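You operate a simulated robot arm through the tools that you are given. There is no shell and no other tool.

You are at the controls of a simulated two-armed robot. One attempt, no reset.

## Task
Set the limit switch to the card's mark and prove it.
Fine: red screw loose, then tight; tester on, push the sliding stop along till the lamp lights, then back; tester off. Where these are worked on the way, their far stop is far enough and under half their travel is too little: red thumb screw.

Only the result counts: the job must be done as asked and must still hold three seconds after the hand-in. Knocking over, shifting, dropping, spilling or breaking anything else fails it.

## Robot
Two 6-joint arms with two-finger parallel grippers on one trunk that stands fixed in place. Base frame: the origin is at the foot of the trunk, x ahead of it, y to its left, z up; the work surface is at about z = 0.75. Lengths are in m, angles in rad, forces in N, time in s.
The left shoulder is at [0.06, 0.187, 1.097], the right one opposite. With the tool pointing down near the work surface each hand reaches from about 0.18 to 0.62 m from the base axis, measured 20 degrees to its own side. Payload 1.57 kg a hand.
Tool frame (each hand has its own): the origin (TCP) lies between the finger pads and is the grasp point; the fingertips stand 0.03 m ahead of it; z points along the fingers, y is the line along which they close. The gripper opens to 0.11 m. The fingers are 0.024 m wide and 0.012 m thick; the gripper's body (0.048 by 0.112 m) begins 0.078 m behind the TCP.
Orientation is told as [roll, pitch, yaw] about the base's x, y, z axes, in that order, counted from this pose: with the fingers straight down and closing along the base's y, the tool's x points along the base's -x, its y along +y and its z along -z.

## Interface
- The arms move only by the tool send_rows. It takes "left_deltas", "right_deltas" or both (then of equal length, played together; a hand with none holds still); each is a list of rows, each an object (a shift or turn left out is 0, a gripper value left out holds the last) with "translation": the shift along the tool's x, y, z in m, a list of three; "rotation": the turn, a rotation vector about the tool's x, y, z in rad, a list of three; "jaw": the opening, from 0 (shut) to 1 (fully open). In form: [{"translation": [tx, ty, tz], "rotation": [ax, ay, az], "jaw": jaw}, ...]. A call has 1 to 20 rows; each row shifts and turns the commanded pose from where the row before left it, along the tool's axes as they then stand. A row lasts 0.2 s, in which the tool goes at most 0.05 m and 0.15 rad; a call with a longer step from one row to the next is refused whole, and so is a gripper value outside its range. Where a pose cannot be reached the arm comes as near as it can. A force on the tool above 40 N (or 10 N above the force at the start of the call, whichever is more), or a blocked arm, ends the call early, and 0.2 s more pass. Each finger travels about 0.153 m/s and halts on what it meets, pressing with about 41 N; the grip force reading is that of the motor and also rises with nothing between the fingers. The clock runs only during rows and for 0.2 s after the last one: add rows that do not move to give the fingers time. It gives the time, the measured TCP pose, the force on the tool (base axes), the opening and the grip force at its end, in the units of the frame above (readings bear some noise), with the torque about the TCP (base axes, N m) and any sound that the robot's microphone picked up.
- Cameras (640 x 400 px; columns grow to the right, rows downward): "scene" is now at [0.0017, -0.0324, 1.6387]; the picture's right is [-0.25, -0.97, 0.00], its down [-0.72, 0.19, -0.67] and it looks along [0.65, -0.17, -0.74] (base axes); focal length 323 px, centre (320, 200). "left" rides on the left gripper at [0.07, -0.016, -0.141] in its tool frame; the picture's right is [0.23, 0.97, 0.00], its down [-0.86, 0.20, -0.48] and it looks along [-0.47, 0.11, 0.88] (tool axes); focal length 222 px, centre (320, 200). "right" rides on the right gripper at [0.07, 0.016, -0.141] in its tool frame; the picture's right is [-0.23, 0.97, 0.00], its down [-0.86, -0.20, -0.48] and it looks along [-0.47, -0.11, 0.88] (tool axes); focal length 222 px, centre (320, 200). There is no depth. A picture from a camera that has moved, and an enlarged one, comes with that camera's place and axes in the base frame and with its lens. The place of the scene camera against the robot may be out by one fixed shift of up to 0.025 m in any direction.
- get_image(camera): a new picture of that camera. No time passes.
- raise_lower(by): slides the trunk up (or, below 0, down) by that many m; the arms and the scene camera ride with it, the base frame stays. It gives what a move gives, with no picture.
- aim_head(pan, tilt): turns the head with the scene camera to pan (to the left, within 1.501 rad either way) and tilt (down, from -0.506 to 1.204), counted from straight ahead of the robot. It gives what a move gives.
- zoom(camera, box): a new picture of the part [left, top, right, bottom] of that camera's present view, enlarged. No time passes.
- hand_in(): hands the job in; it is judged then, once.

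Nothing tells you positions but the pictures and the camera data. Unless the task says otherwise, let go and move clear before handing in.

The tools are called after "Emit:" by a JSON object that holds its "fn" and its "kwargs". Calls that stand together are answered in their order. send_rows: Moves the arms, as the interface text tells. Its arguments: {"type":"object","properties":{"left_deltas":{"type":"array","items":{"type":"object","properties":{"translation":{"type":"array","items":{"type":"number"}},"rotation":{"type":"array","items":{"type":"number"}},"jaw":{"type":"number"}}}},"right_deltas":{"type":"array","items":{"type":"object","properties":{"translation":{"type":"array","items":{"type":"number"}},"rotation":{"type":"array","items":{"type":"number"}},"jaw":{"type":"number"}}}}},"required":[]} The other tools are called the same way: raise_lower (by) moves the trunk up or down; aim_head (pan, tilt) turns the head that bears the scene camera; get_image (camera) takes a picture; zoom (camera, box) takes an enlarged picture of a part of a camera's view; hand_in () hands the job in.

At the start:

```text
t: 0.0
left_position: [0.4505, 0.0819, 1.2076]
left_tcp_rot: [-0.001, 0.001, -0.002]
left_contact_force: [0.1, 0.4, -0.3]
left_wrist_torque: [0.02, -0.01, -0.02]
left_finger_gap: 0.11
left_finger_force: 0.1
right_position: [0.4269, -0.3666, 1.2338]
right_tcp_rot: [0.001, -0.001, 0.001]
right_contact_force: [0.2, 0.0, -0.9]
right_wrist_torque: [-0.03, 0.0, 0.0]
right_finger_gap: 0.1098
right_finger_force: 0.1
trunk travel left (down, up): [-0.725, 0.265]
head pan, tilt (commanded): [-0.253, 0.833]
```

scene: 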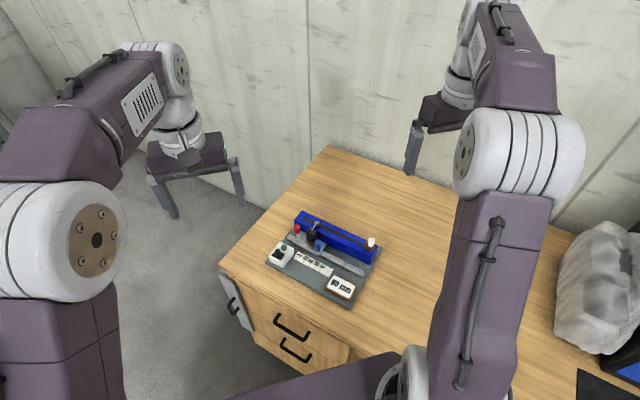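
right: 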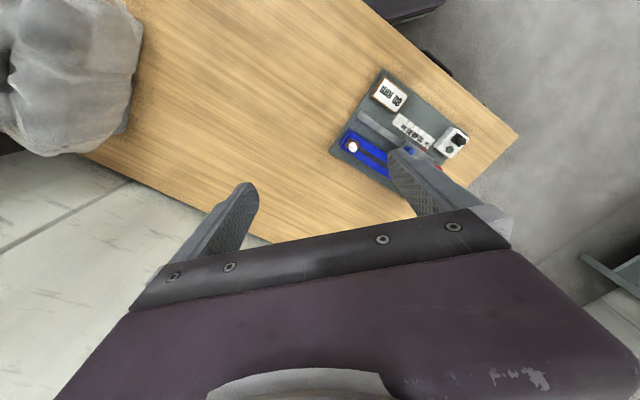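
left: 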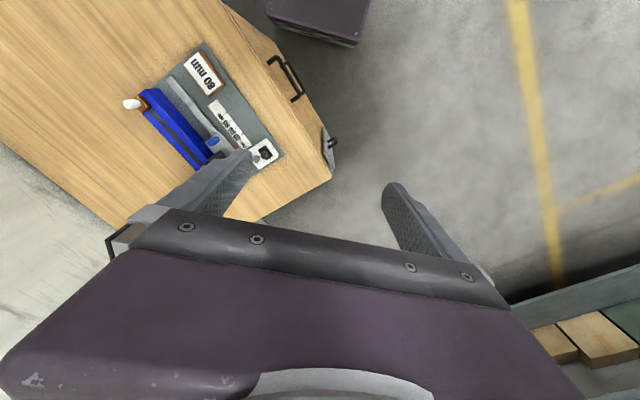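

I see a small fixture on the table with a blue rail, a red screw, a slide, a ruler, a tester and a card. I'll take enlarged pictures first to make out the parts.

Emit:
{"fn": "zoom", "kwargs": {"camera": "scene", "box": [250, 195, 400, 315]}}

Emit:
{"fn": "zoom", "kwargs": {"camera": "right", "box": [320, 60, 480, 200]}}

Emit:
{"fn": "zoom", "kwargs": {"camera": "left", "box": [110, 30, 300, 180]}}

```text
3.33 times, centred on (325, 255) of scene
camera zoom: at [0.0017, -0.0324, 1.6387], right [-0.25, -0.97, 0.0], down [-0.72, 0.19, -0.67], along [0.65, -0.17, -0.74], focal length 1076 px, centre (303, 17)
```

zoom: 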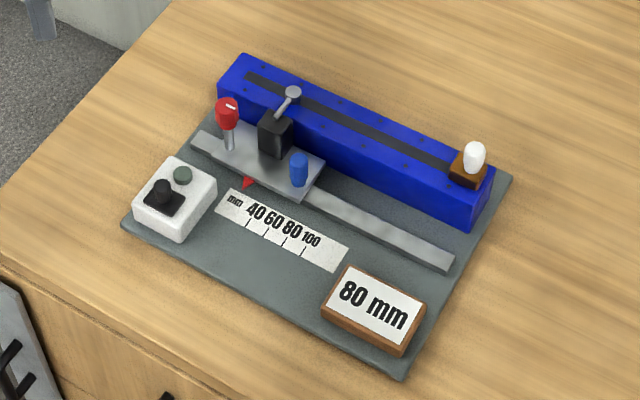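

```text
2.86 times, centred on (400, 130) of right
camera zoom: at [0.3574, -0.3506, 1.3762], right [0.23, 0.97, 0.0], down [0.86, -0.2, 0.48], along [0.47, -0.11, -0.88], focal length 635 px, centre (91, 400)
```

zoom: 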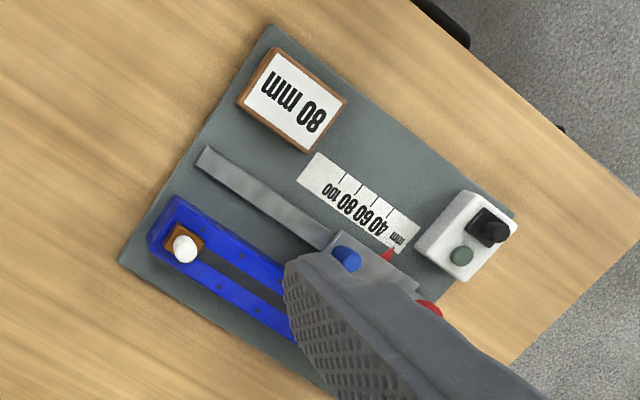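

```text
2.67 times, centred on (205, 105) of left
camera zoom: at [0.3809, 0.0651, 1.3492], right [-0.23, 0.97, 0.0], down [0.86, 0.2, 0.48], along [0.47, 0.11, -0.88], focal length 592 px, centre (627, 453)
```

zoom: 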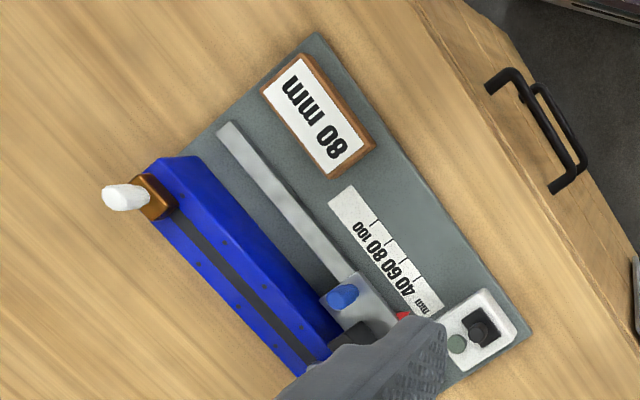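

The card reads 80 mm, and the pointer now sits below 40 on the scale. I'll zoom in closer on the scale, screw and tester.

Emit:
{"fn": "zoom", "kwargs": {"camera": "scene", "box": [290, 235, 340, 265]}}

Emit:
{"fn": "zoom", "kwargs": {"camera": "scene", "box": [265, 210, 335, 255]}}

Emit:
{"fn": "zoom", "kwargs": {"camera": "scene", "box": [260, 230, 310, 270]}}

Emit:
{"fn": "zoom", "kwargs": {"camera": "scene", "box": [340, 225, 390, 265]}}

```text
12.80 times, centred on (315, 250) of scene
camera zoom: at [0.0017, -0.0324, 1.6387], right [-0.25, -0.97, 0.0], down [-0.72, 0.19, -0.67], along [0.65, -0.17, -0.74], focal length 4133 px, centre (384, -440)
```

zoom: 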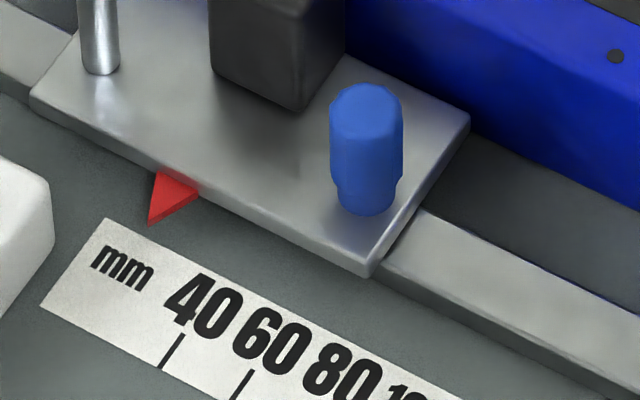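

```text
8.89 times, centred on (300, 232) of scene
camera zoom: at [0.0017, -0.0324, 1.6387], right [-0.25, -0.97, 0.0], down [-0.72, 0.19, -0.67], along [0.65, -0.17, -0.74], focal length 2870 px, centre (498, -89)
```

zoom: 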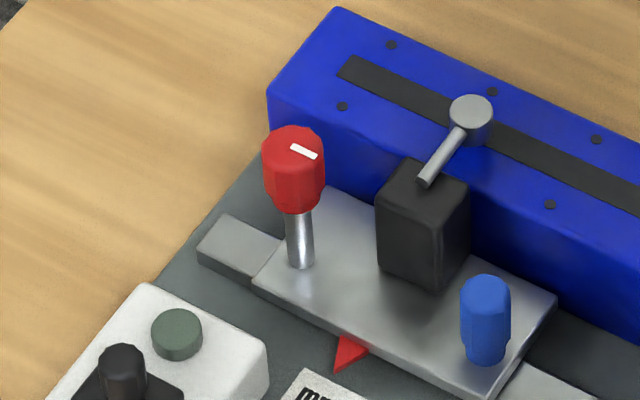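

```text
10.00 times, centred on (285, 250) of scene
camera zoom: at [0.0017, -0.0324, 1.6387], right [-0.25, -0.97, 0.0], down [-0.72, 0.19, -0.67], along [0.65, -0.17, -0.74], focal length 3229 px, centre (670, -300)
```

zoom: 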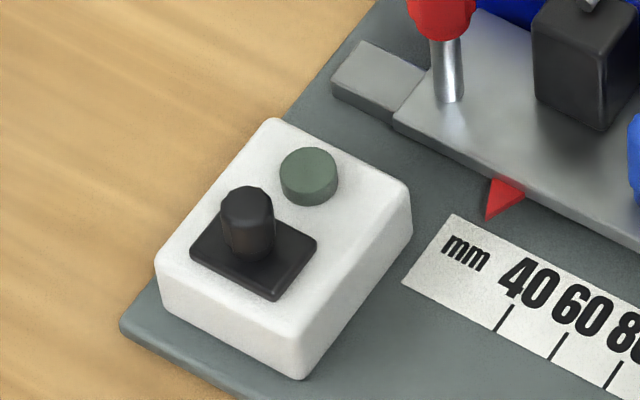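

```text
10.00 times, centred on (365, 245) of scene
camera zoom: at [0.0017, -0.0324, 1.6387], right [-0.25, -0.97, 0.0], down [-0.72, 0.19, -0.67], along [0.65, -0.17, -0.74], focal length 3229 px, centre (-130, -250)
```

zoom: 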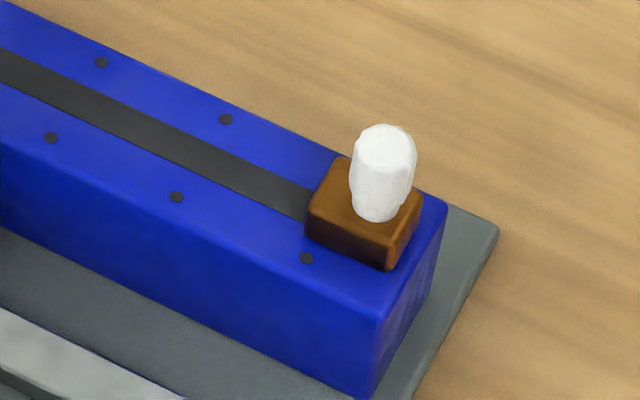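

The parts are clear: a carriage with a red thumb screw, a black switch with a roller and a blue grip, a brown stop with a white knob on the blue rail, and a tester box with a black control and a lamp. I'll move the left hand aside and bring the right wrist camera over the fixture to find positions.

Emit:
{"fn": "send_rows", "kwargs": {"right_deltas": [{"translation": [-0.0154, 0.0246, 0.0268]}, {"translation": [-0.0154, 0.0246, 0.0268]}, {"translation": [-0.0154, 0.0246, 0.0268]}, {"translation": [-0.0154, 0.0246, 0.0268]}, {"translation": [-0.0154, 0.0246, 0.0268]}, {"translation": [-0.0154, 0.0246, 0.0268]}, {"translation": [-0.0154, 0.0246, 0.0268]}, {"translation": [-0.0154, 0.0246, 0.0268]}, {"translation": [0, 0, 0]}], "left_deltas": [{"translation": [0, 0.025, 0]}, {"translation": [0, 0.025, 0]}, {"translation": [0, 0.025, 0]}, {"translation": [0, 0.025, 0]}, {"translation": [0, 0.025, 0]}, {"translation": [0, 0.025, 0]}, {"translation": [0, 0.025, 0]}, {"translation": [0, 0.025, 0]}, {"translation": [0, 0, 0]}]}}

Emit:
{"fn": "get_image", "kwargs": {"camera": "right"}}

Emit:
{"fn": "get_image", "kwargs": {"camera": "scene"}}

```text
t: 2.0
left_position: [0.4479, 0.2791, 1.2085]
left_tcp_rot: [0.0, -0.001, 0.001]
left_contact_force: [-0.5, -0.9, -0.5]
left_wrist_torque: [-0.01, -0.05, -0.01]
left_finger_gap: 0.1099
left_finger_force: 0.0
right_position: [0.5491, -0.1706, 1.0181]
right_tcp_rot: [0.001, -0.001, -0.001]
right_contact_force: [-0.6, 0.6, 0.3]
right_wrist_torque: [-0.01, -0.03, 0.01]
right_finger_gap: 0.11
right_finger_force: 0.0
trunk travel left (down, up): [-0.725, 0.265]
head pan, tilt (commanded): [-0.253, 0.833]
```

```text
taken
camera right: at [0.4804, -0.1548, 1.1612], right [0.23, 0.97, 0.0], down [0.85, -0.2, 0.48], along [0.47, -0.11, -0.88], focal length 222 px, centre (320, 200)
```

right: 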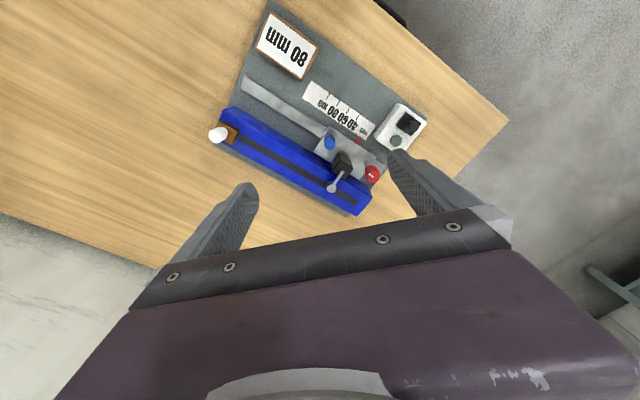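

```text
taken
camera scene: at [0.0008, -0.0333, 1.6387], right [-0.25, -0.97, 0.0], down [-0.72, 0.19, -0.67], along [0.65, -0.17, -0.74], focal length 323 px, centre (320, 200)
```

scene: 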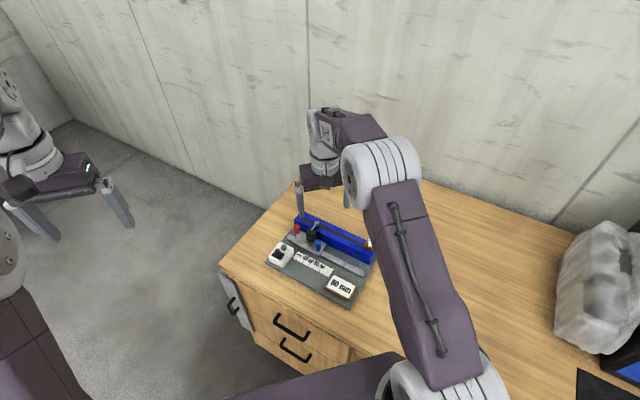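

Emit:
{"fn": "zoom", "kwargs": {"camera": "right", "box": [200, 0, 440, 220]}}

Emit:
{"fn": "zoom", "kwargs": {"camera": "right", "box": [300, 75, 430, 205]}}

```text
1.82 times, centred on (320, 110) of right
camera zoom: at [0.4804, -0.1548, 1.1612], right [0.23, 0.97, 0.0], down [0.85, -0.2, 0.48], along [0.47, -0.11, -0.88], focal length 404 px, centre (320, 364)
```

zoom: 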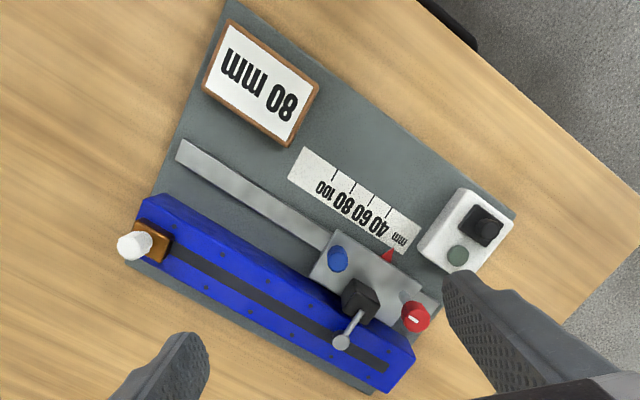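

```text
3.08 times, centred on (365, 140) of right
camera zoom: at [0.4804, -0.1548, 1.1612], right [0.23, 0.97, 0.0], down [0.85, -0.2, 0.48], along [0.47, -0.11, -0.88], focal length 684 px, centre (182, 385)
```

zoom: 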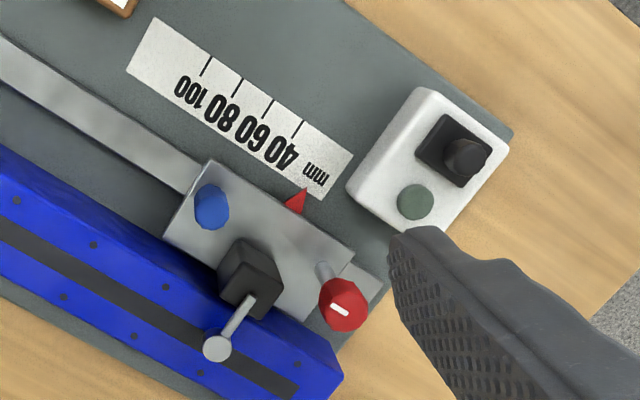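

The rail runs along about (-0.71, -0.70) in the base frame. The screw is near [0.63, -0.106], the stop knob near [0.516, -0.309] and the tester near [0.58, -0.02]. I'll move the right hand closer to check its reach and get a second view to triangulate from.

Emit:
{"fn": "send_rows", "kwargs": {"right_deltas": [{"translation": [-0.0128, 0.0225, 0.0245]}, {"translation": [-0.0128, 0.0225, 0.0245]}, {"translation": [-0.0128, 0.0225, 0.0245]}, {"translation": [-0.0128, 0.0225, 0.0245]}, {"translation": [0, 0, 0]}]}}

Emit:
{"fn": "get_image", "kwargs": {"camera": "right"}}

Emit:
{"fn": "zoom", "kwargs": {"camera": "right", "box": [200, 20, 420, 200]}}

```text
t: 3.2
left_position: [0.4478, 0.2795, 1.2089]
left_tcp_rot: [0.0, 0.0, 0.001]
left_contact_force: [-0.5, -0.7, 0.1]
left_wrist_torque: [0.0, -0.05, 0.02]
left_finger_gap: 0.11
left_finger_force: 0.1
right_position: [0.5859, -0.0822, 0.9223]
right_tcp_rot: [0.0, 0.001, 0.001]
right_contact_force: [0.0, -0.3, -0.6]
right_wrist_torque: [0.01, -0.04, 0.0]
right_finger_gap: 0.1097
right_finger_force: 0.1
right hand out of reach, approached as far as the arm can: row 4
trunk travel left (down, up): [-0.725, 0.265]
head pan, tilt (commanded): [-0.253, 0.833]
```

```text
taken
camera right: at [0.5171, -0.0666, 1.0643], right [0.23, 0.97, 0.0], down [0.86, -0.2, 0.48], along [0.47, -0.11, -0.88], focal length 222 px, centre (320, 200)
```

right: 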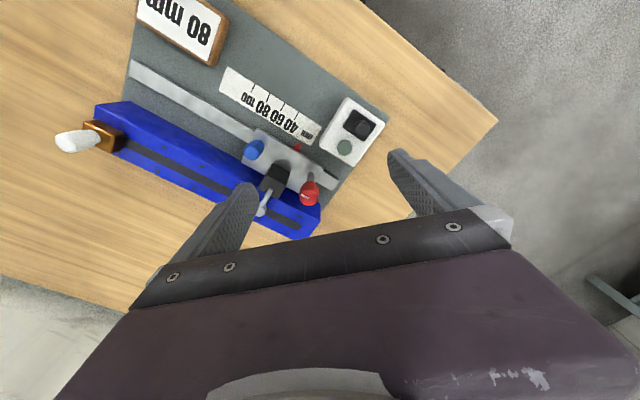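

```text
2.22 times, centred on (310, 110) of right
camera zoom: at [0.5171, -0.0666, 1.0643], right [0.23, 0.97, 0.0], down [0.86, -0.2, 0.48], along [0.47, -0.11, -0.88], focal length 494 px, centre (342, 400)
```

zoom: 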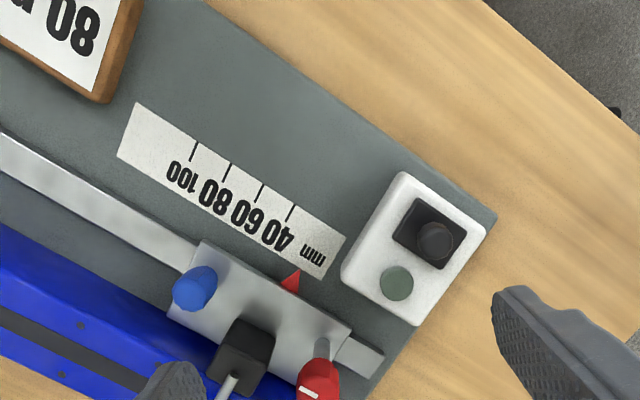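

The right hand stops a few cm short of the screw at this height. I'll zoom closer on the tester, the screw and the pointer from here.

Emit:
{"fn": "zoom", "kwargs": {"camera": "right", "box": [310, 85, 400, 175]}}

Emit:
{"fn": "zoom", "kwargs": {"camera": "right", "box": [240, 100, 340, 220]}}

Emit:
{"fn": "zoom", "kwargs": {"camera": "right", "box": [40, 90, 180, 190]}}

```text
4.44 times, centred on (355, 130) of right
camera zoom: at [0.5171, -0.0666, 1.0643], right [0.23, 0.97, 0.0], down [0.86, -0.2, 0.48], along [0.47, -0.11, -0.88], focal length 987 px, centre (164, 511)
```

zoom: 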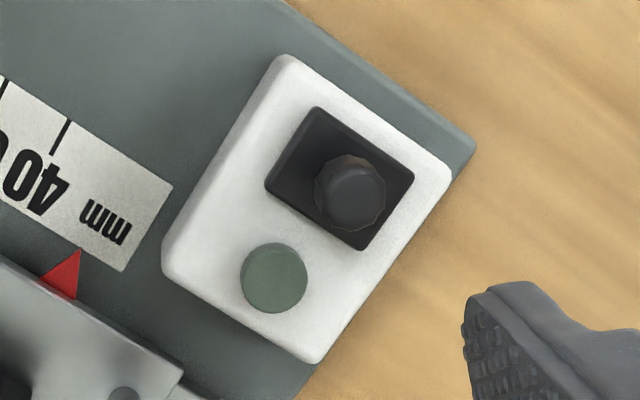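

```text
3.33 times, centred on (290, 160) of right
camera zoom: at [0.5171, -0.0666, 1.0643], right [0.23, 0.97, 0.0], down [0.86, -0.2, 0.48], along [0.47, -0.11, -0.88], focal length 740 px, centre (420, 333)
```

zoom: 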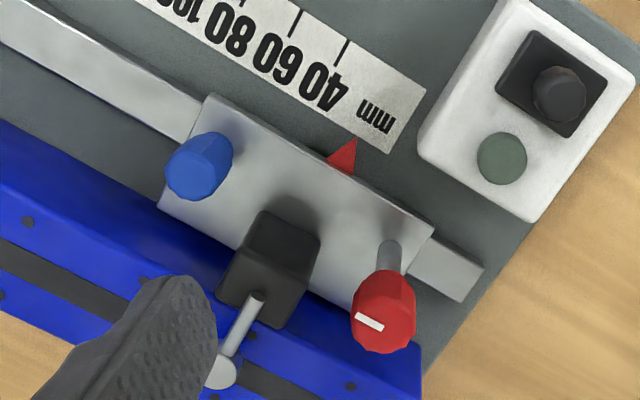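

```text
4.00 times, centred on (110, 140) of right
camera zoom: at [0.5171, -0.0666, 1.0643], right [0.23, 0.97, 0.0], down [0.86, -0.2, 0.48], along [0.47, -0.11, -0.88], focal length 888 px, centre (1160, 440)
```

zoom: 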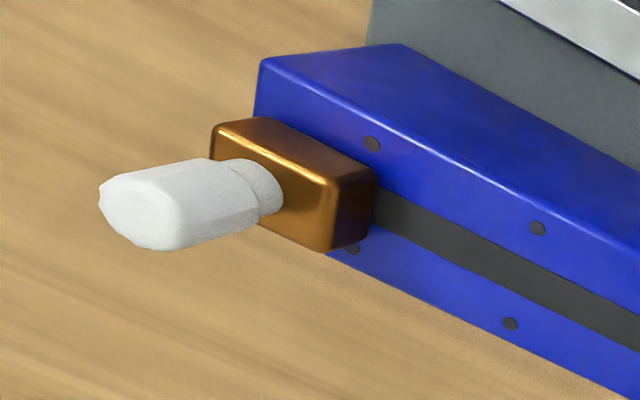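

The tester control is a short black post on a small plate, and it looks upright. I'll raise the right hand and then lower the trunk to see whether that extends its horizontal reach.

Emit:
{"fn": "send_rows", "kwargs": {"right_deltas": [{"translation": [0, 0, -0.04]}, {"translation": [0, 0, -0.04]}, {"translation": [0, 0, -0.04]}, {"translation": [0, 0, -0.04]}, {"translation": [0, 0, 0]}]}}

Emit:
{"fn": "raise_lower", "kwargs": {"by": -0.1}}

Emit:
{"fn": "send_rows", "kwargs": {"right_deltas": [{"translation": [-0.03, 0, 0]}, {"translation": [-0.03, 0, 0]}, {"translation": [0, 0, 0]}]}}

```text
t: 4.4
left_position: [0.4499, 0.279, 1.2072]
left_tcp_rot: [0.001, 0.0, 0.002]
left_contact_force: [0.5, -0.1, -0.6]
left_wrist_torque: [0.03, -0.01, 0.02]
left_finger_gap: 0.1099
left_finger_force: 0.1
right_position: [0.5752, -0.0834, 1.0786]
right_tcp_rot: [0.0, 0.001, 0.0]
right_contact_force: [0.9, 0.4, 0.2]
right_wrist_torque: [0.01, -0.02, 0.01]
right_finger_gap: 0.1102
right_finger_force: 0.1
right hand out of reach, approached as far as the arm can: row 3, 4
trunk travel left (down, up): [-0.725, 0.265]
head pan, tilt (commanded): [-0.253, 0.833]
```

```text
t: 5.7
left_position: [0.4487, 0.279, 1.108]
left_tcp_rot: [0.001, 0.0, -0.002]
left_contact_force: [-0.1, 0.4, 0.0]
left_wrist_torque: [0.02, 0.04, 0.03]
left_finger_gap: 0.1102
left_finger_force: 0.2
right_position: [0.5751, -0.0837, 0.9799]
right_tcp_rot: [0.001, 0.0, 0.001]
right_contact_force: [0.2, 0.0, -0.8]
right_wrist_torque: [0.03, 0.04, -0.02]
right_finger_gap: 0.1099
right_finger_force: 0.0
trunk travel left (down, up): [-0.625, 0.365]
head pan, tilt (commanded): [-0.253, 0.833]
```

```text
t: 6.5
left_position: [0.4494, 0.2797, 1.1079]
left_tcp_rot: [0.0, 0.0, 0.001]
left_contact_force: [0.6, 0.6, -0.2]
left_wrist_torque: [0.04, 0.01, -0.02]
left_finger_gap: 0.1101
left_finger_force: 0.0
right_position: [0.5817, -0.0909, 0.9695]
right_tcp_rot: [0.0, 0.002, 0.0]
right_contact_force: [0.2, -0.6, -0.8]
right_wrist_torque: [0.02, -0.01, -0.01]
right_finger_gap: 0.11
right_finger_force: 0.0
right hand out of reach, approached as far as the arm can: row 1, 2
trunk travel left (down, up): [-0.625, 0.365]
head pan, tilt (commanded): [-0.253, 0.833]
```

With the tool vertical the right arm reaches about 0.53 m from its shoulder, so the screw at about [0.628, -0.105] needs the tool tilted outward. I'll look at the tester again from the lowered head before choosing a motion.

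Emit:
{"fn": "get_image", "kwargs": {"camera": "scene"}}

Emit:
{"fn": "zoom", "kwargs": {"camera": "scene", "box": [260, 220, 340, 270]}}

Emit:
{"fn": "get_image", "kwargs": {"camera": "left"}}

```text
taken
camera scene: at [0.0018, -0.0322, 1.5387], right [-0.25, -0.97, 0.0], down [-0.72, 0.19, -0.67], along [0.65, -0.17, -0.74], focal length 323 px, centre (320, 200)
```

scene: 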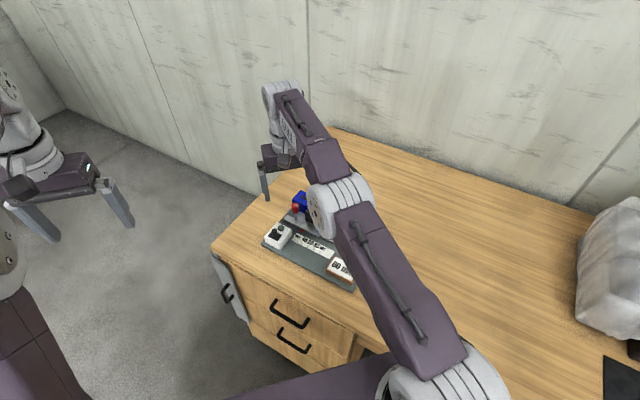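

```text
8.00 times, centred on (300, 245) of scene
camera zoom: at [0.0018, -0.0322, 1.5387], right [-0.25, -0.97, 0.0], down [-0.72, 0.19, -0.67], along [0.65, -0.17, -0.74], focal length 2583 px, centre (480, -160)
```

zoom: 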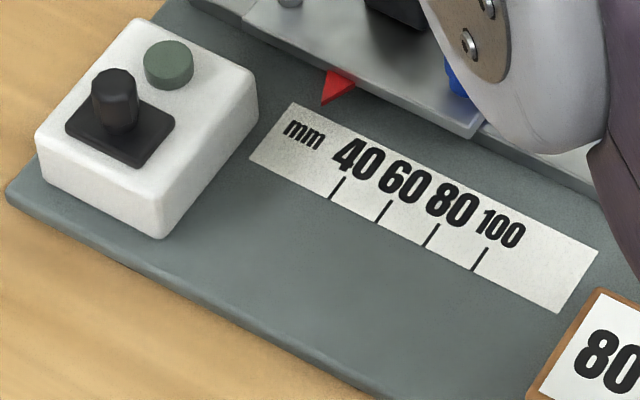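

```text
taken
camera left: at [0.3799, 0.2638, 1.2493], right [-0.23, 0.97, 0.0], down [0.86, 0.2, 0.48], along [0.47, 0.11, -0.88], focal length 222 px, centre (320, 200)
```

left: 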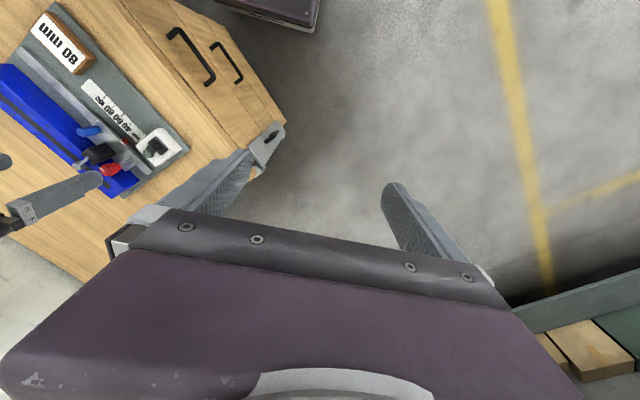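

Emit:
{"fn": "zoom", "kwargs": {"camera": "left", "box": [60, 90, 200, 210]}}

Emit:
{"fn": "zoom", "kwargs": {"camera": "left", "box": [130, 120, 190, 170]}}

Emit:
{"fn": "zoom", "kwargs": {"camera": "scene", "box": [262, 218, 294, 250]}}

```text
3.33 times, centred on (130, 150) of left
camera zoom: at [0.3799, 0.2638, 1.2493], right [-0.23, 0.97, 0.0], down [0.86, 0.2, 0.48], along [0.47, 0.11, -0.88], focal length 740 px, centre (953, 367)
```

zoom: 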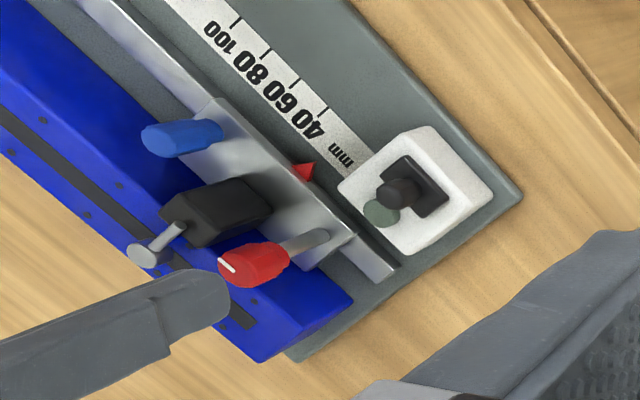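

```text
8.00 times, centred on (160, 145) of left
camera zoom: at [0.3799, 0.2638, 1.2493], right [-0.23, 0.97, 0.0], down [0.86, 0.2, 0.48], along [0.47, 0.11, -0.88], focal length 1777 px, centre (1600, 640)
```

zoom: 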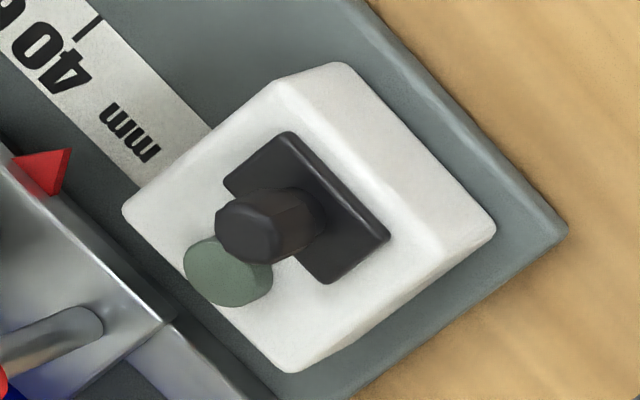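

```text
12.50 times, centred on (278, 234) of scene
camera zoom: at [0.0018, -0.0322, 1.5387], right [-0.25, -0.97, 0.0], down [-0.72, 0.19, -0.67], along [0.65, -0.17, -0.74], focal length 4036 px, centre (845, -225)
```

zoom: 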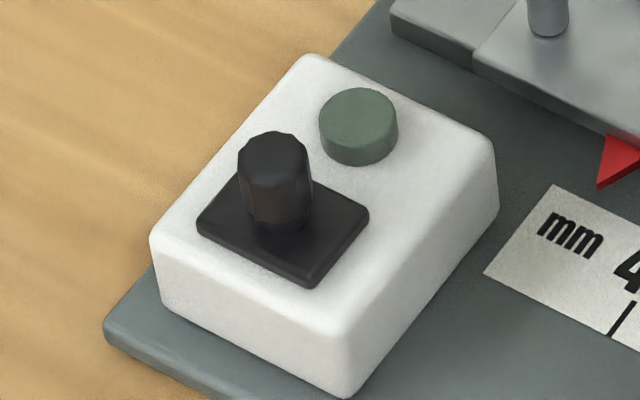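

The screw knob is at about [0.628, -0.105] with its top near z 0.843, the switch body top is near 0.818, and the tester post is at [0.574, -0.033] with its top near 0.815. I'll tilt the right hand outward about 0.6 rad at height and check what the commanded and measured poses do.

Emit:
{"fn": "send_rows", "kwargs": {"right_deltas": [{"translation": [0.02, 0, -0.02], "rotation": [0, -0.15, 0]}, {"translation": [0, 0, 0], "rotation": [0, -0.15, 0]}, {"translation": [0, 0, 0], "rotation": [0, -0.15, 0]}, {"translation": [0, 0, 0], "rotation": [0, -0.15, 0]}, {"translation": [0, 0, 0]}]}}

Emit:
{"fn": "get_image", "kwargs": {"camera": "right"}}

```text
t: 7.7
left_position: [0.4487, 0.28, 1.1082]
left_tcp_rot: [0.001, -0.001, -0.001]
left_contact_force: [-1.1, -0.2, 1.3]
left_wrist_torque: [-0.01, -0.02, 0.02]
left_finger_gap: 0.1097
left_finger_force: 0.1
right_position: [0.6616, -0.0691, 1.0438]
right_tcp_rot: [-0.001, -0.441, -0.001]
right_contact_force: [-0.2, 0.1, -0.2]
right_wrist_torque: [-0.01, -0.02, -0.02]
right_finger_gap: 0.1099
right_finger_force: 0.0
right hand out of reach, approached as far as the arm can: row 1, 2, 3, 4
trunk travel left (down, up): [-0.625, 0.365]
head pan, tilt (commanded): [-0.253, 0.833]
```

```text
taken
camera right: at [0.5393, -0.054, 1.1426], right [0.21, 0.97, 0.1], down [0.57, -0.2, 0.8], along [0.8, -0.11, -0.59], focal length 222 px, centre (320, 200)
```

right: 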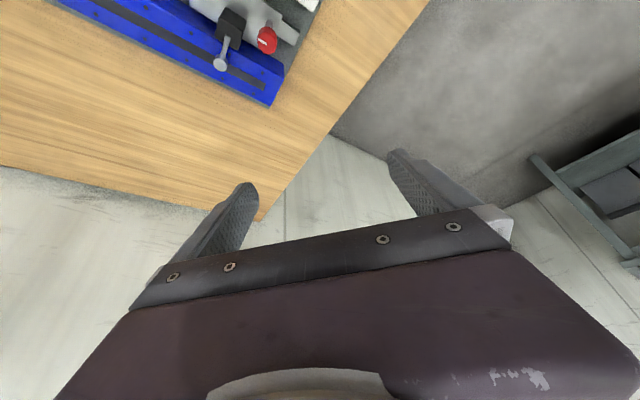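

The commanded pose runs ahead of what the arm can reach, so I'll bring it to a hover over the screw at z = 0.93 and see whether the tilted pose is reachable there.

Emit:
{"fn": "send_rows", "kwargs": {"right_deltas": [{"translation": [0.0258, -0.0129, 0.0256]}, {"translation": [0.0259, -0.0128, 0.0255]}, {"translation": [0, 0, 0]}]}}

Emit:
{"fn": "get_image", "kwargs": {"camera": "right"}}

Emit:
{"fn": "get_image", "kwargs": {"camera": "scene"}}

```text
t: 8.5
left_position: [0.4489, 0.2794, 1.1085]
left_tcp_rot: [0.0, -0.001, 0.0]
left_contact_force: [-0.5, -0.8, 0.2]
left_wrist_torque: [0.0, 0.0, 0.0]
left_finger_gap: 0.1098
left_finger_force: 0.2
right_position: [0.6809, -0.0861, 0.9856]
right_tcp_rot: [-0.001, -0.444, 0.0]
right_contact_force: [0.9, 0.3, 0.0]
right_wrist_torque: [0.02, -0.01, -0.04]
right_finger_gap: 0.11
right_finger_force: 0.0
right hand out of reach, approached as far as the arm can: row 1, 2
trunk travel left (down, up): [-0.625, 0.365]
head pan, tilt (commanded): [-0.253, 0.833]
```

```text
taken
camera right: at [0.5581, -0.0704, 1.0851], right [0.21, 0.97, 0.1], down [0.57, -0.2, 0.8], along [0.8, -0.11, -0.59], focal length 222 px, centre (320, 200)
```

right: 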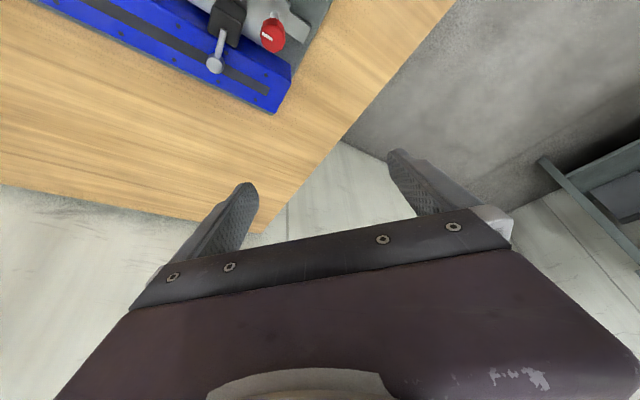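

```text
taken
camera scene: at [0.0011, -0.032, 1.5387], right [-0.25, -0.97, 0.0], down [-0.72, 0.19, -0.67], along [0.65, -0.17, -0.74], focal length 323 px, centre (320, 200)
```

scene: 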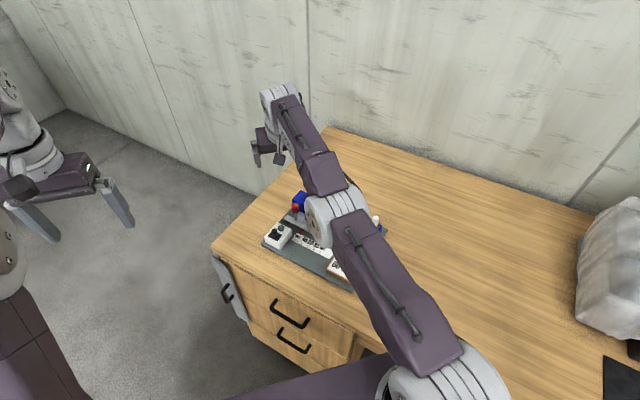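

The arm is stretched straight and is holding a pose past the target. I'll back off to a pose well within reach and then approach again from there.

Emit:
{"fn": "send_rows", "kwargs": {"right_deltas": [{"translation": [0.0082, -0.0133, -0.0338]}, {"translation": [0.0082, -0.0133, -0.0338]}, {"translation": [0.0082, -0.0133, -0.0338]}, {"translation": [0, 0, 0]}]}}

```text
t: 9.5
left_position: [0.4499, 0.2803, 1.1082]
left_tcp_rot: [0.0, 0.0, 0.001]
left_contact_force: [-0.4, -0.2, 0.1]
left_wrist_torque: [-0.01, 0.03, -0.03]
left_finger_gap: 0.1099
left_finger_force: 0.1
right_position: [0.6588, -0.1191, 1.0803]
right_tcp_rot: [-0.003, -0.44, 0.001]
right_contact_force: [0.1, 0.5, 0.7]
right_wrist_torque: [0.01, -0.01, 0.01]
right_finger_gap: 0.11
right_finger_force: 0.1
right hand out of reach, approached as far as the arm can: row 1, 2, 3
trunk travel left (down, up): [-0.625, 0.365]
head pan, tilt (commanded): [-0.253, 0.833]
```

Emit:
{"fn": "send_rows", "kwargs": {"right_deltas": [{"rotation": [0, 0.15, 0]}, {"rotation": [0, 0.15, 0]}, {"translation": [0, 0, 0]}]}}

Emit:
{"fn": "send_rows", "kwargs": {"right_deltas": [{"rotation": [0, 0.15, 0]}, {"rotation": [0, 0.15, 0]}, {"translation": [0, 0, 0]}]}}

```text
t: 10.3
left_position: [0.4487, 0.2799, 1.1074]
left_tcp_rot: [0.0, -0.001, 0.0]
left_contact_force: [-0.1, 0.3, -1.0]
left_wrist_torque: [0.0, 0.02, -0.02]
left_finger_gap: 0.1099
left_finger_force: 0.0
right_position: [0.6028, -0.1252, 1.0618]
right_tcp_rot: [-0.001, -0.194, 0.0]
right_contact_force: [-0.1, 0.1, 0.6]
right_wrist_torque: [-0.02, -0.01, -0.02]
right_finger_gap: 0.11
right_finger_force: 0.0
right hand out of reach, approached as far as the arm can: row 1, 2
trunk travel left (down, up): [-0.625, 0.365]
head pan, tilt (commanded): [-0.253, 0.833]
```

```text
t: 11.1
left_position: [0.4489, 0.2807, 1.1075]
left_tcp_rot: [-0.002, 0.0, -0.001]
left_contact_force: [-0.5, 0.2, 0.6]
left_wrist_torque: [0.02, -0.04, 0.02]
left_finger_gap: 0.1097
left_finger_force: 0.0
right_position: [0.5492, -0.1318, 1.042]
right_tcp_rot: [-0.002, 0.057, -0.001]
right_contact_force: [0.3, 0.5, 0.1]
right_wrist_torque: [-0.01, 0.0, 0.0]
right_finger_gap: 0.1103
right_finger_force: 0.1
right hand out of reach, approached as far as the arm can: row 1, 2
trunk travel left (down, up): [-0.625, 0.365]
head pan, tilt (commanded): [-0.253, 0.833]
```

Emit:
{"fn": "send_rows", "kwargs": {"right_deltas": [{"translation": [0, 0, 0.01]}, {"translation": [0, 0, 0.01]}, {"translation": [0, 0, 0.01]}]}}

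Emit:
{"fn": "get_image", "kwargs": {"camera": "scene"}}

```text
t: 11.9
left_position: [0.4497, 0.2795, 1.1082]
left_tcp_rot: [0.0, -0.001, 0.0]
left_contact_force: [-0.4, 0.6, 0.3]
left_wrist_torque: [0.0, 0.02, -0.01]
left_finger_gap: 0.1099
left_finger_force: 0.0
right_position: [0.5534, -0.1298, 1.0241]
right_tcp_rot: [-0.002, 0.059, 0.001]
right_contact_force: [0.3, -0.9, 0.5]
right_wrist_torque: [-0.02, -0.03, 0.01]
right_finger_gap: 0.1097
right_finger_force: 0.0
right hand out of reach, approached as far as the arm can: row 2, 3
trunk travel left (down, up): [-0.625, 0.365]
head pan, tilt (commanded): [-0.253, 0.833]
```

```text
taken
camera scene: at [0.0021, -0.0324, 1.5387], right [-0.25, -0.97, 0.0], down [-0.72, 0.19, -0.67], along [0.65, -0.17, -0.74], focal length 323 px, centre (320, 200)
```

scene: 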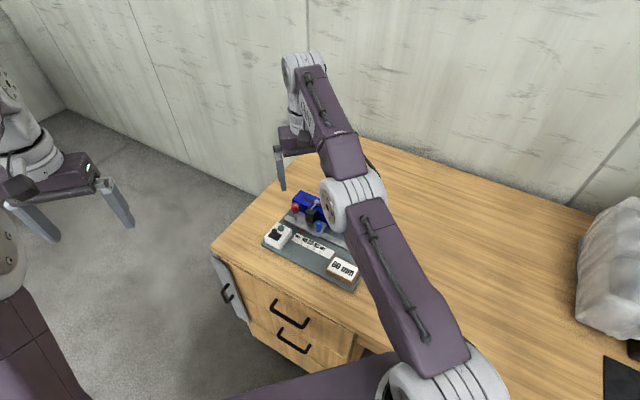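

The wrist-to-tool length looks nearer 0.22 m, so the arm was over-extended at these heights. I'll pull the hand inward to a clearly reachable pose and resync.

Emit:
{"fn": "send_rows", "kwargs": {"right_deltas": [{"translation": [0.02, 0, 0]}, {"translation": [0.02, 0, 0]}, {"translation": [0.02, 0, 0]}, {"translation": [0.02, 0, 0]}, {"translation": [0.02, 0, 0]}, {"translation": [0, 0, 0]}]}}

```text
t: 13.3
left_position: [0.4494, 0.2798, 1.1091]
left_tcp_rot: [0.001, 0.0, 0.0]
left_contact_force: [0.1, 0.2, -0.1]
left_wrist_torque: [0.01, 0.01, 0.01]
left_finger_gap: 0.11
left_finger_force: 0.1
right_position: [0.5538, -0.1313, 1.0234]
right_tcp_rot: [-0.002, 0.056, 0.0]
right_contact_force: [-0.1, -0.7, -0.5]
right_wrist_torque: [-0.01, -0.02, 0.01]
right_finger_gap: 0.1101
right_finger_force: 0.0
right hand out of reach, approached as far as the arm can: row 1, 2, 3, 4, 5
trunk travel left (down, up): [-0.625, 0.365]
head pan, tilt (commanded): [-0.253, 0.833]
```

The inward command changed nothing, so the solver looks stuck near the straight arm. I'll try moving upward, in a different direction, to break loose.

Emit:
{"fn": "send_rows", "kwargs": {"right_deltas": [{"translation": [0.03, 0, -0.03]}, {"translation": [0.03, 0, -0.03]}, {"translation": [0, 0, 0]}, {"translation": [0, 0, 0]}]}}

```text
t: 14.3
left_position: [0.4489, 0.2813, 1.1069]
left_tcp_rot: [0.0, 0.001, 0.0]
left_contact_force: [0.8, -0.4, -0.1]
left_wrist_torque: [0.02, 0.02, 0.01]
left_finger_gap: 0.11
left_finger_force: 0.1
right_position: [0.5089, -0.1314, 1.0952]
right_tcp_rot: [-0.002, 0.056, 0.0]
right_contact_force: [0.7, -0.1, 0.5]
right_wrist_torque: [-0.03, 0.01, -0.01]
right_finger_gap: 0.1101
right_finger_force: 0.0
right hand out of reach, approached as far as the arm can: row 1
trunk travel left (down, up): [-0.625, 0.365]
head pan, tilt (commanded): [-0.253, 0.833]
```

It is free again and the commanded pose matches the measured one. I'll raise the trunk 0.05, tilt the hand about 0.35 rad outward here, and then move to a hover over the screw.

Emit:
{"fn": "raise_lower", "kwargs": {"by": 0.05}}

Emit:
{"fn": "send_rows", "kwargs": {"right_deltas": [{"rotation": [0, -0.135, 0]}, {"rotation": [0, -0.135, 0]}, {"rotation": [0, -0.136, 0]}, {"translation": [0, 0, 0]}]}}

Emit:
{"fn": "send_rows", "kwargs": {"right_deltas": [{"translation": [-0.0047, 0.0032, 0.0303]}, {"translation": [-0.0047, 0.0032, 0.0303]}, {"translation": [-0.0047, 0.0032, 0.0303]}, {"translation": [-0.0047, 0.0032, 0.0303]}, {"translation": [-0.0047, 0.0032, 0.0303]}, {"translation": [-0.0047, 0.0032, 0.0303]}, {"translation": [0, 0, 0]}]}}

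```text
t: 15.2
left_position: [0.4494, 0.2792, 1.1571]
left_tcp_rot: [0.001, 0.001, 0.0]
left_contact_force: [0.2, 0.6, -0.3]
left_wrist_torque: [0.03, -0.02, 0.0]
left_finger_gap: 0.1099
left_finger_force: 0.0
right_position: [0.5097, -0.1304, 1.144]
right_tcp_rot: [-0.001, 0.055, 0.001]
right_contact_force: [0.4, -0.4, -0.4]
right_wrist_torque: [0.0, 0.05, -0.03]
right_finger_gap: 0.1101
right_finger_force: 0.0
trunk travel left (down, up): [-0.675, 0.315]
head pan, tilt (commanded): [-0.253, 0.833]
```

```text
t: 16.2
left_position: [0.4499, 0.2805, 1.1576]
left_tcp_rot: [-0.001, 0.0, 0.0]
left_contact_force: [0.3, 0.2, -0.6]
left_wrist_torque: [-0.02, 0.0, 0.03]
left_finger_gap: 0.11
left_finger_force: 0.0
right_position: [0.5095, -0.1302, 1.1449]
right_tcp_rot: [0.0, -0.352, 0.001]
right_contact_force: [-0.3, -0.6, -0.4]
right_wrist_torque: [-0.04, 0.01, 0.01]
right_finger_gap: 0.1099
right_finger_force: 0.0
trunk travel left (down, up): [-0.675, 0.315]
head pan, tilt (commanded): [-0.253, 0.833]
```

```text
t: 17.9
left_position: [0.4484, 0.279, 1.1575]
left_tcp_rot: [0.0, 0.001, -0.001]
left_contact_force: [0.3, 1.0, 0.6]
left_wrist_torque: [-0.02, 0.0, 0.0]
left_finger_gap: 0.1101
left_finger_force: 0.0
right_position: [0.5966, -0.1129, 0.9858]
right_tcp_rot: [-0.002, -0.351, -0.001]
right_contact_force: [-0.2, -0.8, 0.3]
right_wrist_torque: [0.01, -0.02, -0.01]
right_finger_gap: 0.1101
right_finger_force: 0.0
trunk travel left (down, up): [-0.675, 0.315]
head pan, tilt (commanded): [-0.253, 0.833]
```

The tilted pose works and is within reach at [0.597, -0.113, 0.986]. I'll use this view to refine the screw position.

Emit:
{"fn": "get_image", "kwargs": {"camera": "right"}}

Emit:
{"fn": "zoom", "kwargs": {"camera": "right", "box": [200, 50, 420, 190]}}

```text
taken
camera right: at [0.484, -0.0964, 1.095], right [0.21, 0.97, 0.08], down [0.64, -0.2, 0.74], along [0.74, -0.11, -0.66], focal length 222 px, centre (320, 200)
```

right: 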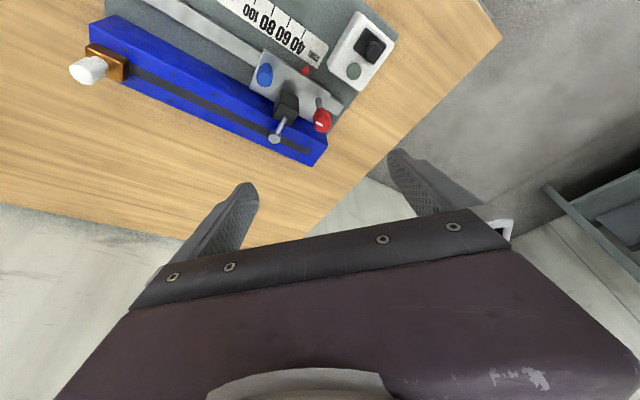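

```text
2.86 times, centred on (310, 120) of right
camera zoom: at [0.484, -0.0964, 1.095], right [0.21, 0.97, 0.08], down [0.64, -0.2, 0.74], along [0.74, -0.11, -0.66], focal length 635 px, centre (349, 429)
```

zoom: 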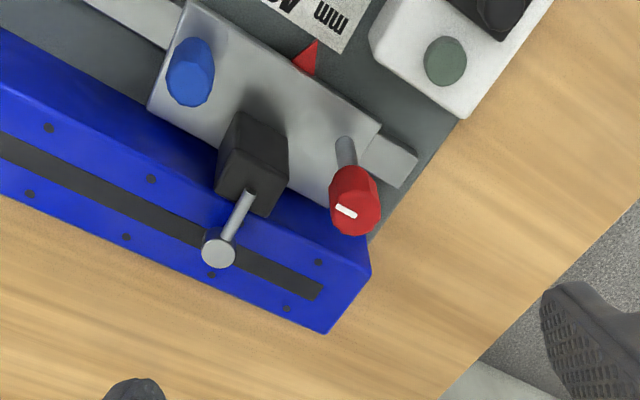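

The screw axis checks out at [0.6273, -0.105]. Next I'll go to a hover just above it, yaw about -40° ready for a counter-clockwise stroke, and partly close the jaws.

Emit:
{"fn": "send_rows", "kwargs": {"right_deltas": [{"translation": [0.0002, 0.0026, 0.0304]}, {"translation": [0.0002, 0.0026, 0.0304]}, {"translation": [0.0003, 0.0027, 0.0304]}, {"rotation": [0.048, 0, 0.1311], "jaw": 0.42}, {"rotation": [0.048, 0, 0.1311]}, {"rotation": [0.048, 0, 0.1311]}, {"rotation": [0.048, 0, 0.1311]}, {"rotation": [0.048, 0, 0.1311]}, {"translation": [0, 0, 0]}]}}

Emit:
{"fn": "get_image", "kwargs": {"camera": "right"}}

Emit:
{"fn": "get_image", "kwargs": {"camera": "scene"}}

```text
t: 19.9
left_position: [0.4482, 0.2801, 1.1568]
left_tcp_rot: [0.001, 0.0, 0.0]
left_contact_force: [-0.8, 0.2, 0.1]
left_wrist_torque: [-0.02, 0.04, -0.01]
left_finger_gap: 0.1099
left_finger_force: 0.0
right_position: [0.6283, -0.1032, 0.8975]
right_tcp_rot: [-0.002, -0.352, -0.701]
right_contact_force: [-0.4, 0.0, 0.2]
right_wrist_torque: [0.0, 0.02, 0.0]
right_finger_gap: 0.046
right_finger_force: 0.1
trunk travel left (down, up): [-0.675, 0.315]
head pan, tilt (commanded): [-0.253, 0.833]
```

```text
taken
camera right: at [0.552, -0.0184, 1.0081], right [0.79, 0.61, 0.08], down [0.36, -0.56, 0.74], along [0.49, -0.56, -0.66], focal length 222 px, centre (320, 200)
```

right: 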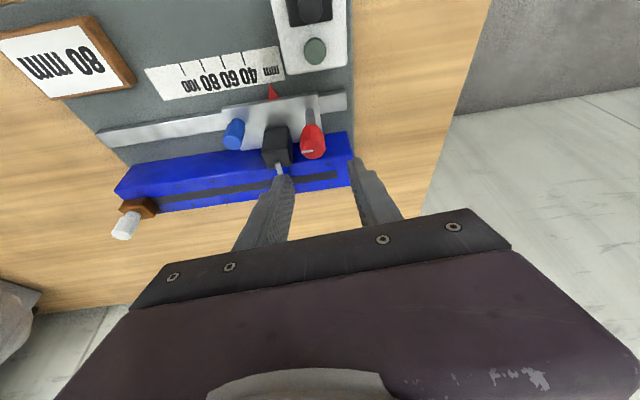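

```text
taken
camera scene: at [0.0016, -0.0324, 1.5887], right [-0.25, -0.97, 0.0], down [-0.72, 0.19, -0.67], along [0.65, -0.17, -0.74], focal length 323 px, centre (320, 200)
```

scene: 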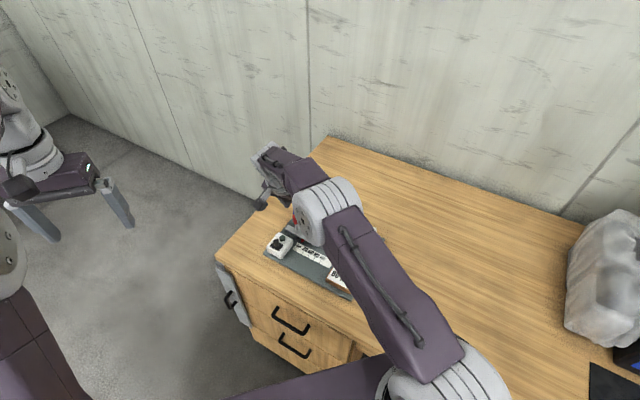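

The knob lies between the fingers in the view. I'll narrow the jaws to about 33 mm and come down partway, then check the alignment before surrounding the knob.

Emit:
{"fn": "send_rows", "kwargs": {"right_deltas": [{"jaw": 0.31}, {"translation": [0.0042, -0.001, 0.0118]}, {"translation": [0.0042, -0.001, 0.0118]}, {"translation": [0, 0, 0]}]}}

Emit:
{"fn": "zoom", "kwargs": {"camera": "right", "box": [220, 80, 420, 220]}}

Emit:
{"fn": "zoom", "kwargs": {"camera": "left", "box": [40, 70, 220, 220]}}

```text
t: 20.9
left_position: [0.4493, 0.2799, 1.1578]
left_tcp_rot: [0.0, -0.002, -0.001]
left_contact_force: [-0.3, -0.1, 0.2]
left_wrist_torque: [0.01, 0.01, -0.02]
left_finger_gap: 0.1097
left_finger_force: 0.1
right_position: [0.6269, -0.1038, 0.8716]
right_tcp_rot: [0.0, -0.351, -0.697]
right_contact_force: [0.7, -0.3, -0.4]
right_wrist_torque: [0.0, 0.01, 0.0]
right_finger_gap: 0.0342
right_finger_force: 0.1
trunk travel left (down, up): [-0.675, 0.315]
head pan, tilt (commanded): [-0.253, 0.833]
```

```text
2.86 times, centred on (320, 150) of right
camera zoom: at [0.551, -0.0192, 0.9822], right [0.79, 0.61, 0.08], down [0.36, -0.56, 0.74], along [0.5, -0.56, -0.66], focal length 635 px, centre (320, 343)
```

zoom: 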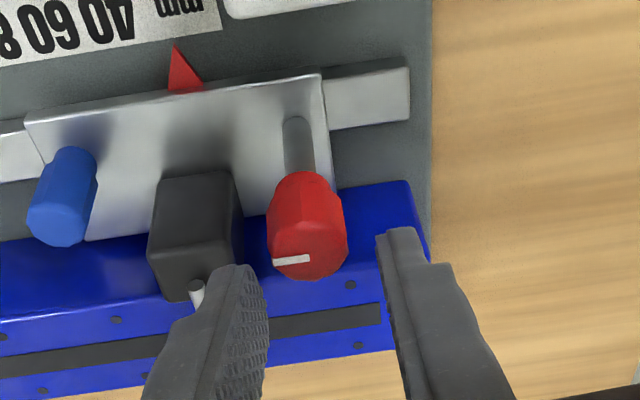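

```text
2.67 times, centred on (130, 145) of left
camera zoom: at [0.3796, 0.2637, 1.2994], right [-0.23, 0.97, 0.0], down [0.86, 0.2, 0.48], along [0.47, 0.11, -0.88], focal length 592 px, centre (827, 347)
```

zoom: 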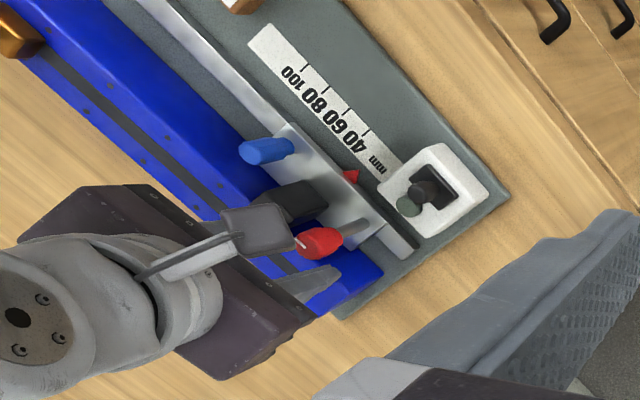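

The knob is centred between the fingers. I'll come down to z ≈ 0.855 with the tips just above switch-top height and close on the knob.

Emit:
{"fn": "send_rows", "kwargs": {"right_deltas": [{"translation": [0.0024, -0.0004, 0.008]}, {"translation": [0.0023, -0.0003, 0.008]}, {"translation": [0, 0, 0]}]}}

Emit:
{"fn": "send_rows", "kwargs": {"right_deltas": [{"jaw": 0.1}, {"jaw": 0.1}]}}

Emit:
{"fn": "zoom", "kwargs": {"camera": "right", "box": [220, 80, 420, 220]}}

```text
t: 21.6
left_position: [0.4491, 0.2799, 1.158]
left_tcp_rot: [-0.001, 0.0, 0.001]
left_contact_force: [-0.3, -0.7, -0.9]
left_wrist_torque: [0.0, -0.02, 0.02]
left_finger_gap: 0.1102
left_finger_force: 0.0
right_position: [0.6273, -0.1062, 0.8548]
right_tcp_rot: [-0.001, -0.35, -0.698]
right_contact_force: [-0.7, 1.0, 0.3]
right_wrist_torque: [-0.02, -0.01, 0.01]
right_finger_gap: 0.0341
right_finger_force: 0.1
trunk travel left (down, up): [-0.675, 0.315]
head pan, tilt (commanded): [-0.253, 0.833]
```

```text
t: 22.2
left_position: [0.4501, 0.2802, 1.1574]
left_tcp_rot: [0.001, 0.0, 0.0]
left_contact_force: [0.1, 0.2, 0.4]
left_wrist_torque: [-0.05, 0.03, 0.01]
left_finger_gap: 0.1099
left_finger_force: 0.1
right_position: [0.628, -0.106, 0.8556]
right_tcp_rot: [-0.001, -0.351, -0.699]
right_contact_force: [1.3, 2.5, 0.1]
right_wrist_torque: [0.4, -0.63, 0.02]
right_finger_gap: 0.0217
right_finger_force: 34.9
trunk travel left (down, up): [-0.675, 0.315]
head pan, tilt (commanded): [-0.253, 0.833]
```

```text
2.86 times, centred on (320, 150) of right
camera zoom: at [0.5516, -0.0209, 0.9653], right [0.79, 0.61, 0.08], down [0.36, -0.56, 0.74], along [0.5, -0.56, -0.66], focal length 635 px, centre (320, 343)
```

zoom: 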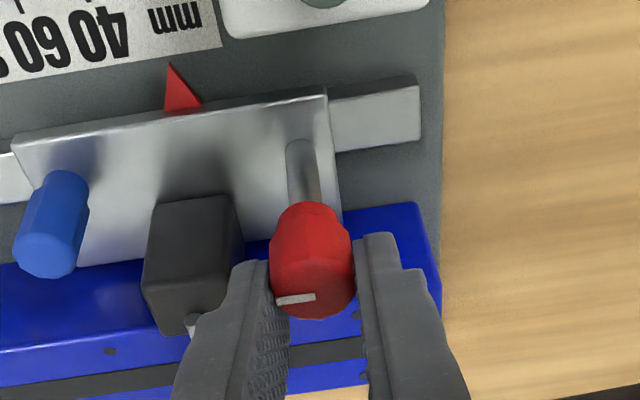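

The knob is gripped at 21.7 mm. I'll begin turning counter-clockwise in small steps and watch the torque and the white mark.

Emit:
{"fn": "send_rows", "kwargs": {"right_deltas": [{"rotation": [-0.0275, 0, -0.0751]}, {"rotation": [-0.0275, 0, -0.0751]}, {"rotation": [-0.0275, 0, -0.0751]}]}}

Emit:
{"fn": "zoom", "kwargs": {"camera": "right", "box": [220, 80, 420, 220]}}

```text
t: 23.1
left_position: [0.4506, 0.2805, 1.1571]
left_tcp_rot: [0.001, 0.001, 0.001]
left_contact_force: [-0.3, 0.0, -0.2]
left_wrist_torque: [0.01, 0.03, -0.04]
left_finger_gap: 0.11
left_finger_force: 0.0
right_position: [0.6284, -0.1054, 0.8548]
right_tcp_rot: [-0.003, -0.347, -0.455]
right_contact_force: [2.3, 5.8, -0.2]
right_wrist_torque: [0.48, -0.86, 0.0]
right_finger_gap: 0.0219
right_finger_force: 34.2
trunk travel left (down, up): [-0.675, 0.315]
head pan, tilt (commanded): [-0.253, 0.833]
```

```text
2.86 times, centred on (320, 150) of right
camera zoom: at [0.5337, -0.0413, 0.9655], right [0.62, 0.78, 0.08], down [0.49, -0.46, 0.74], along [0.61, -0.42, -0.67], focal length 635 px, centre (320, 343)
```

zoom: 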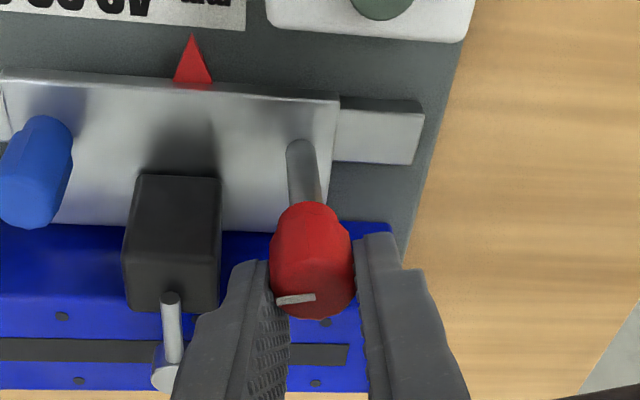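

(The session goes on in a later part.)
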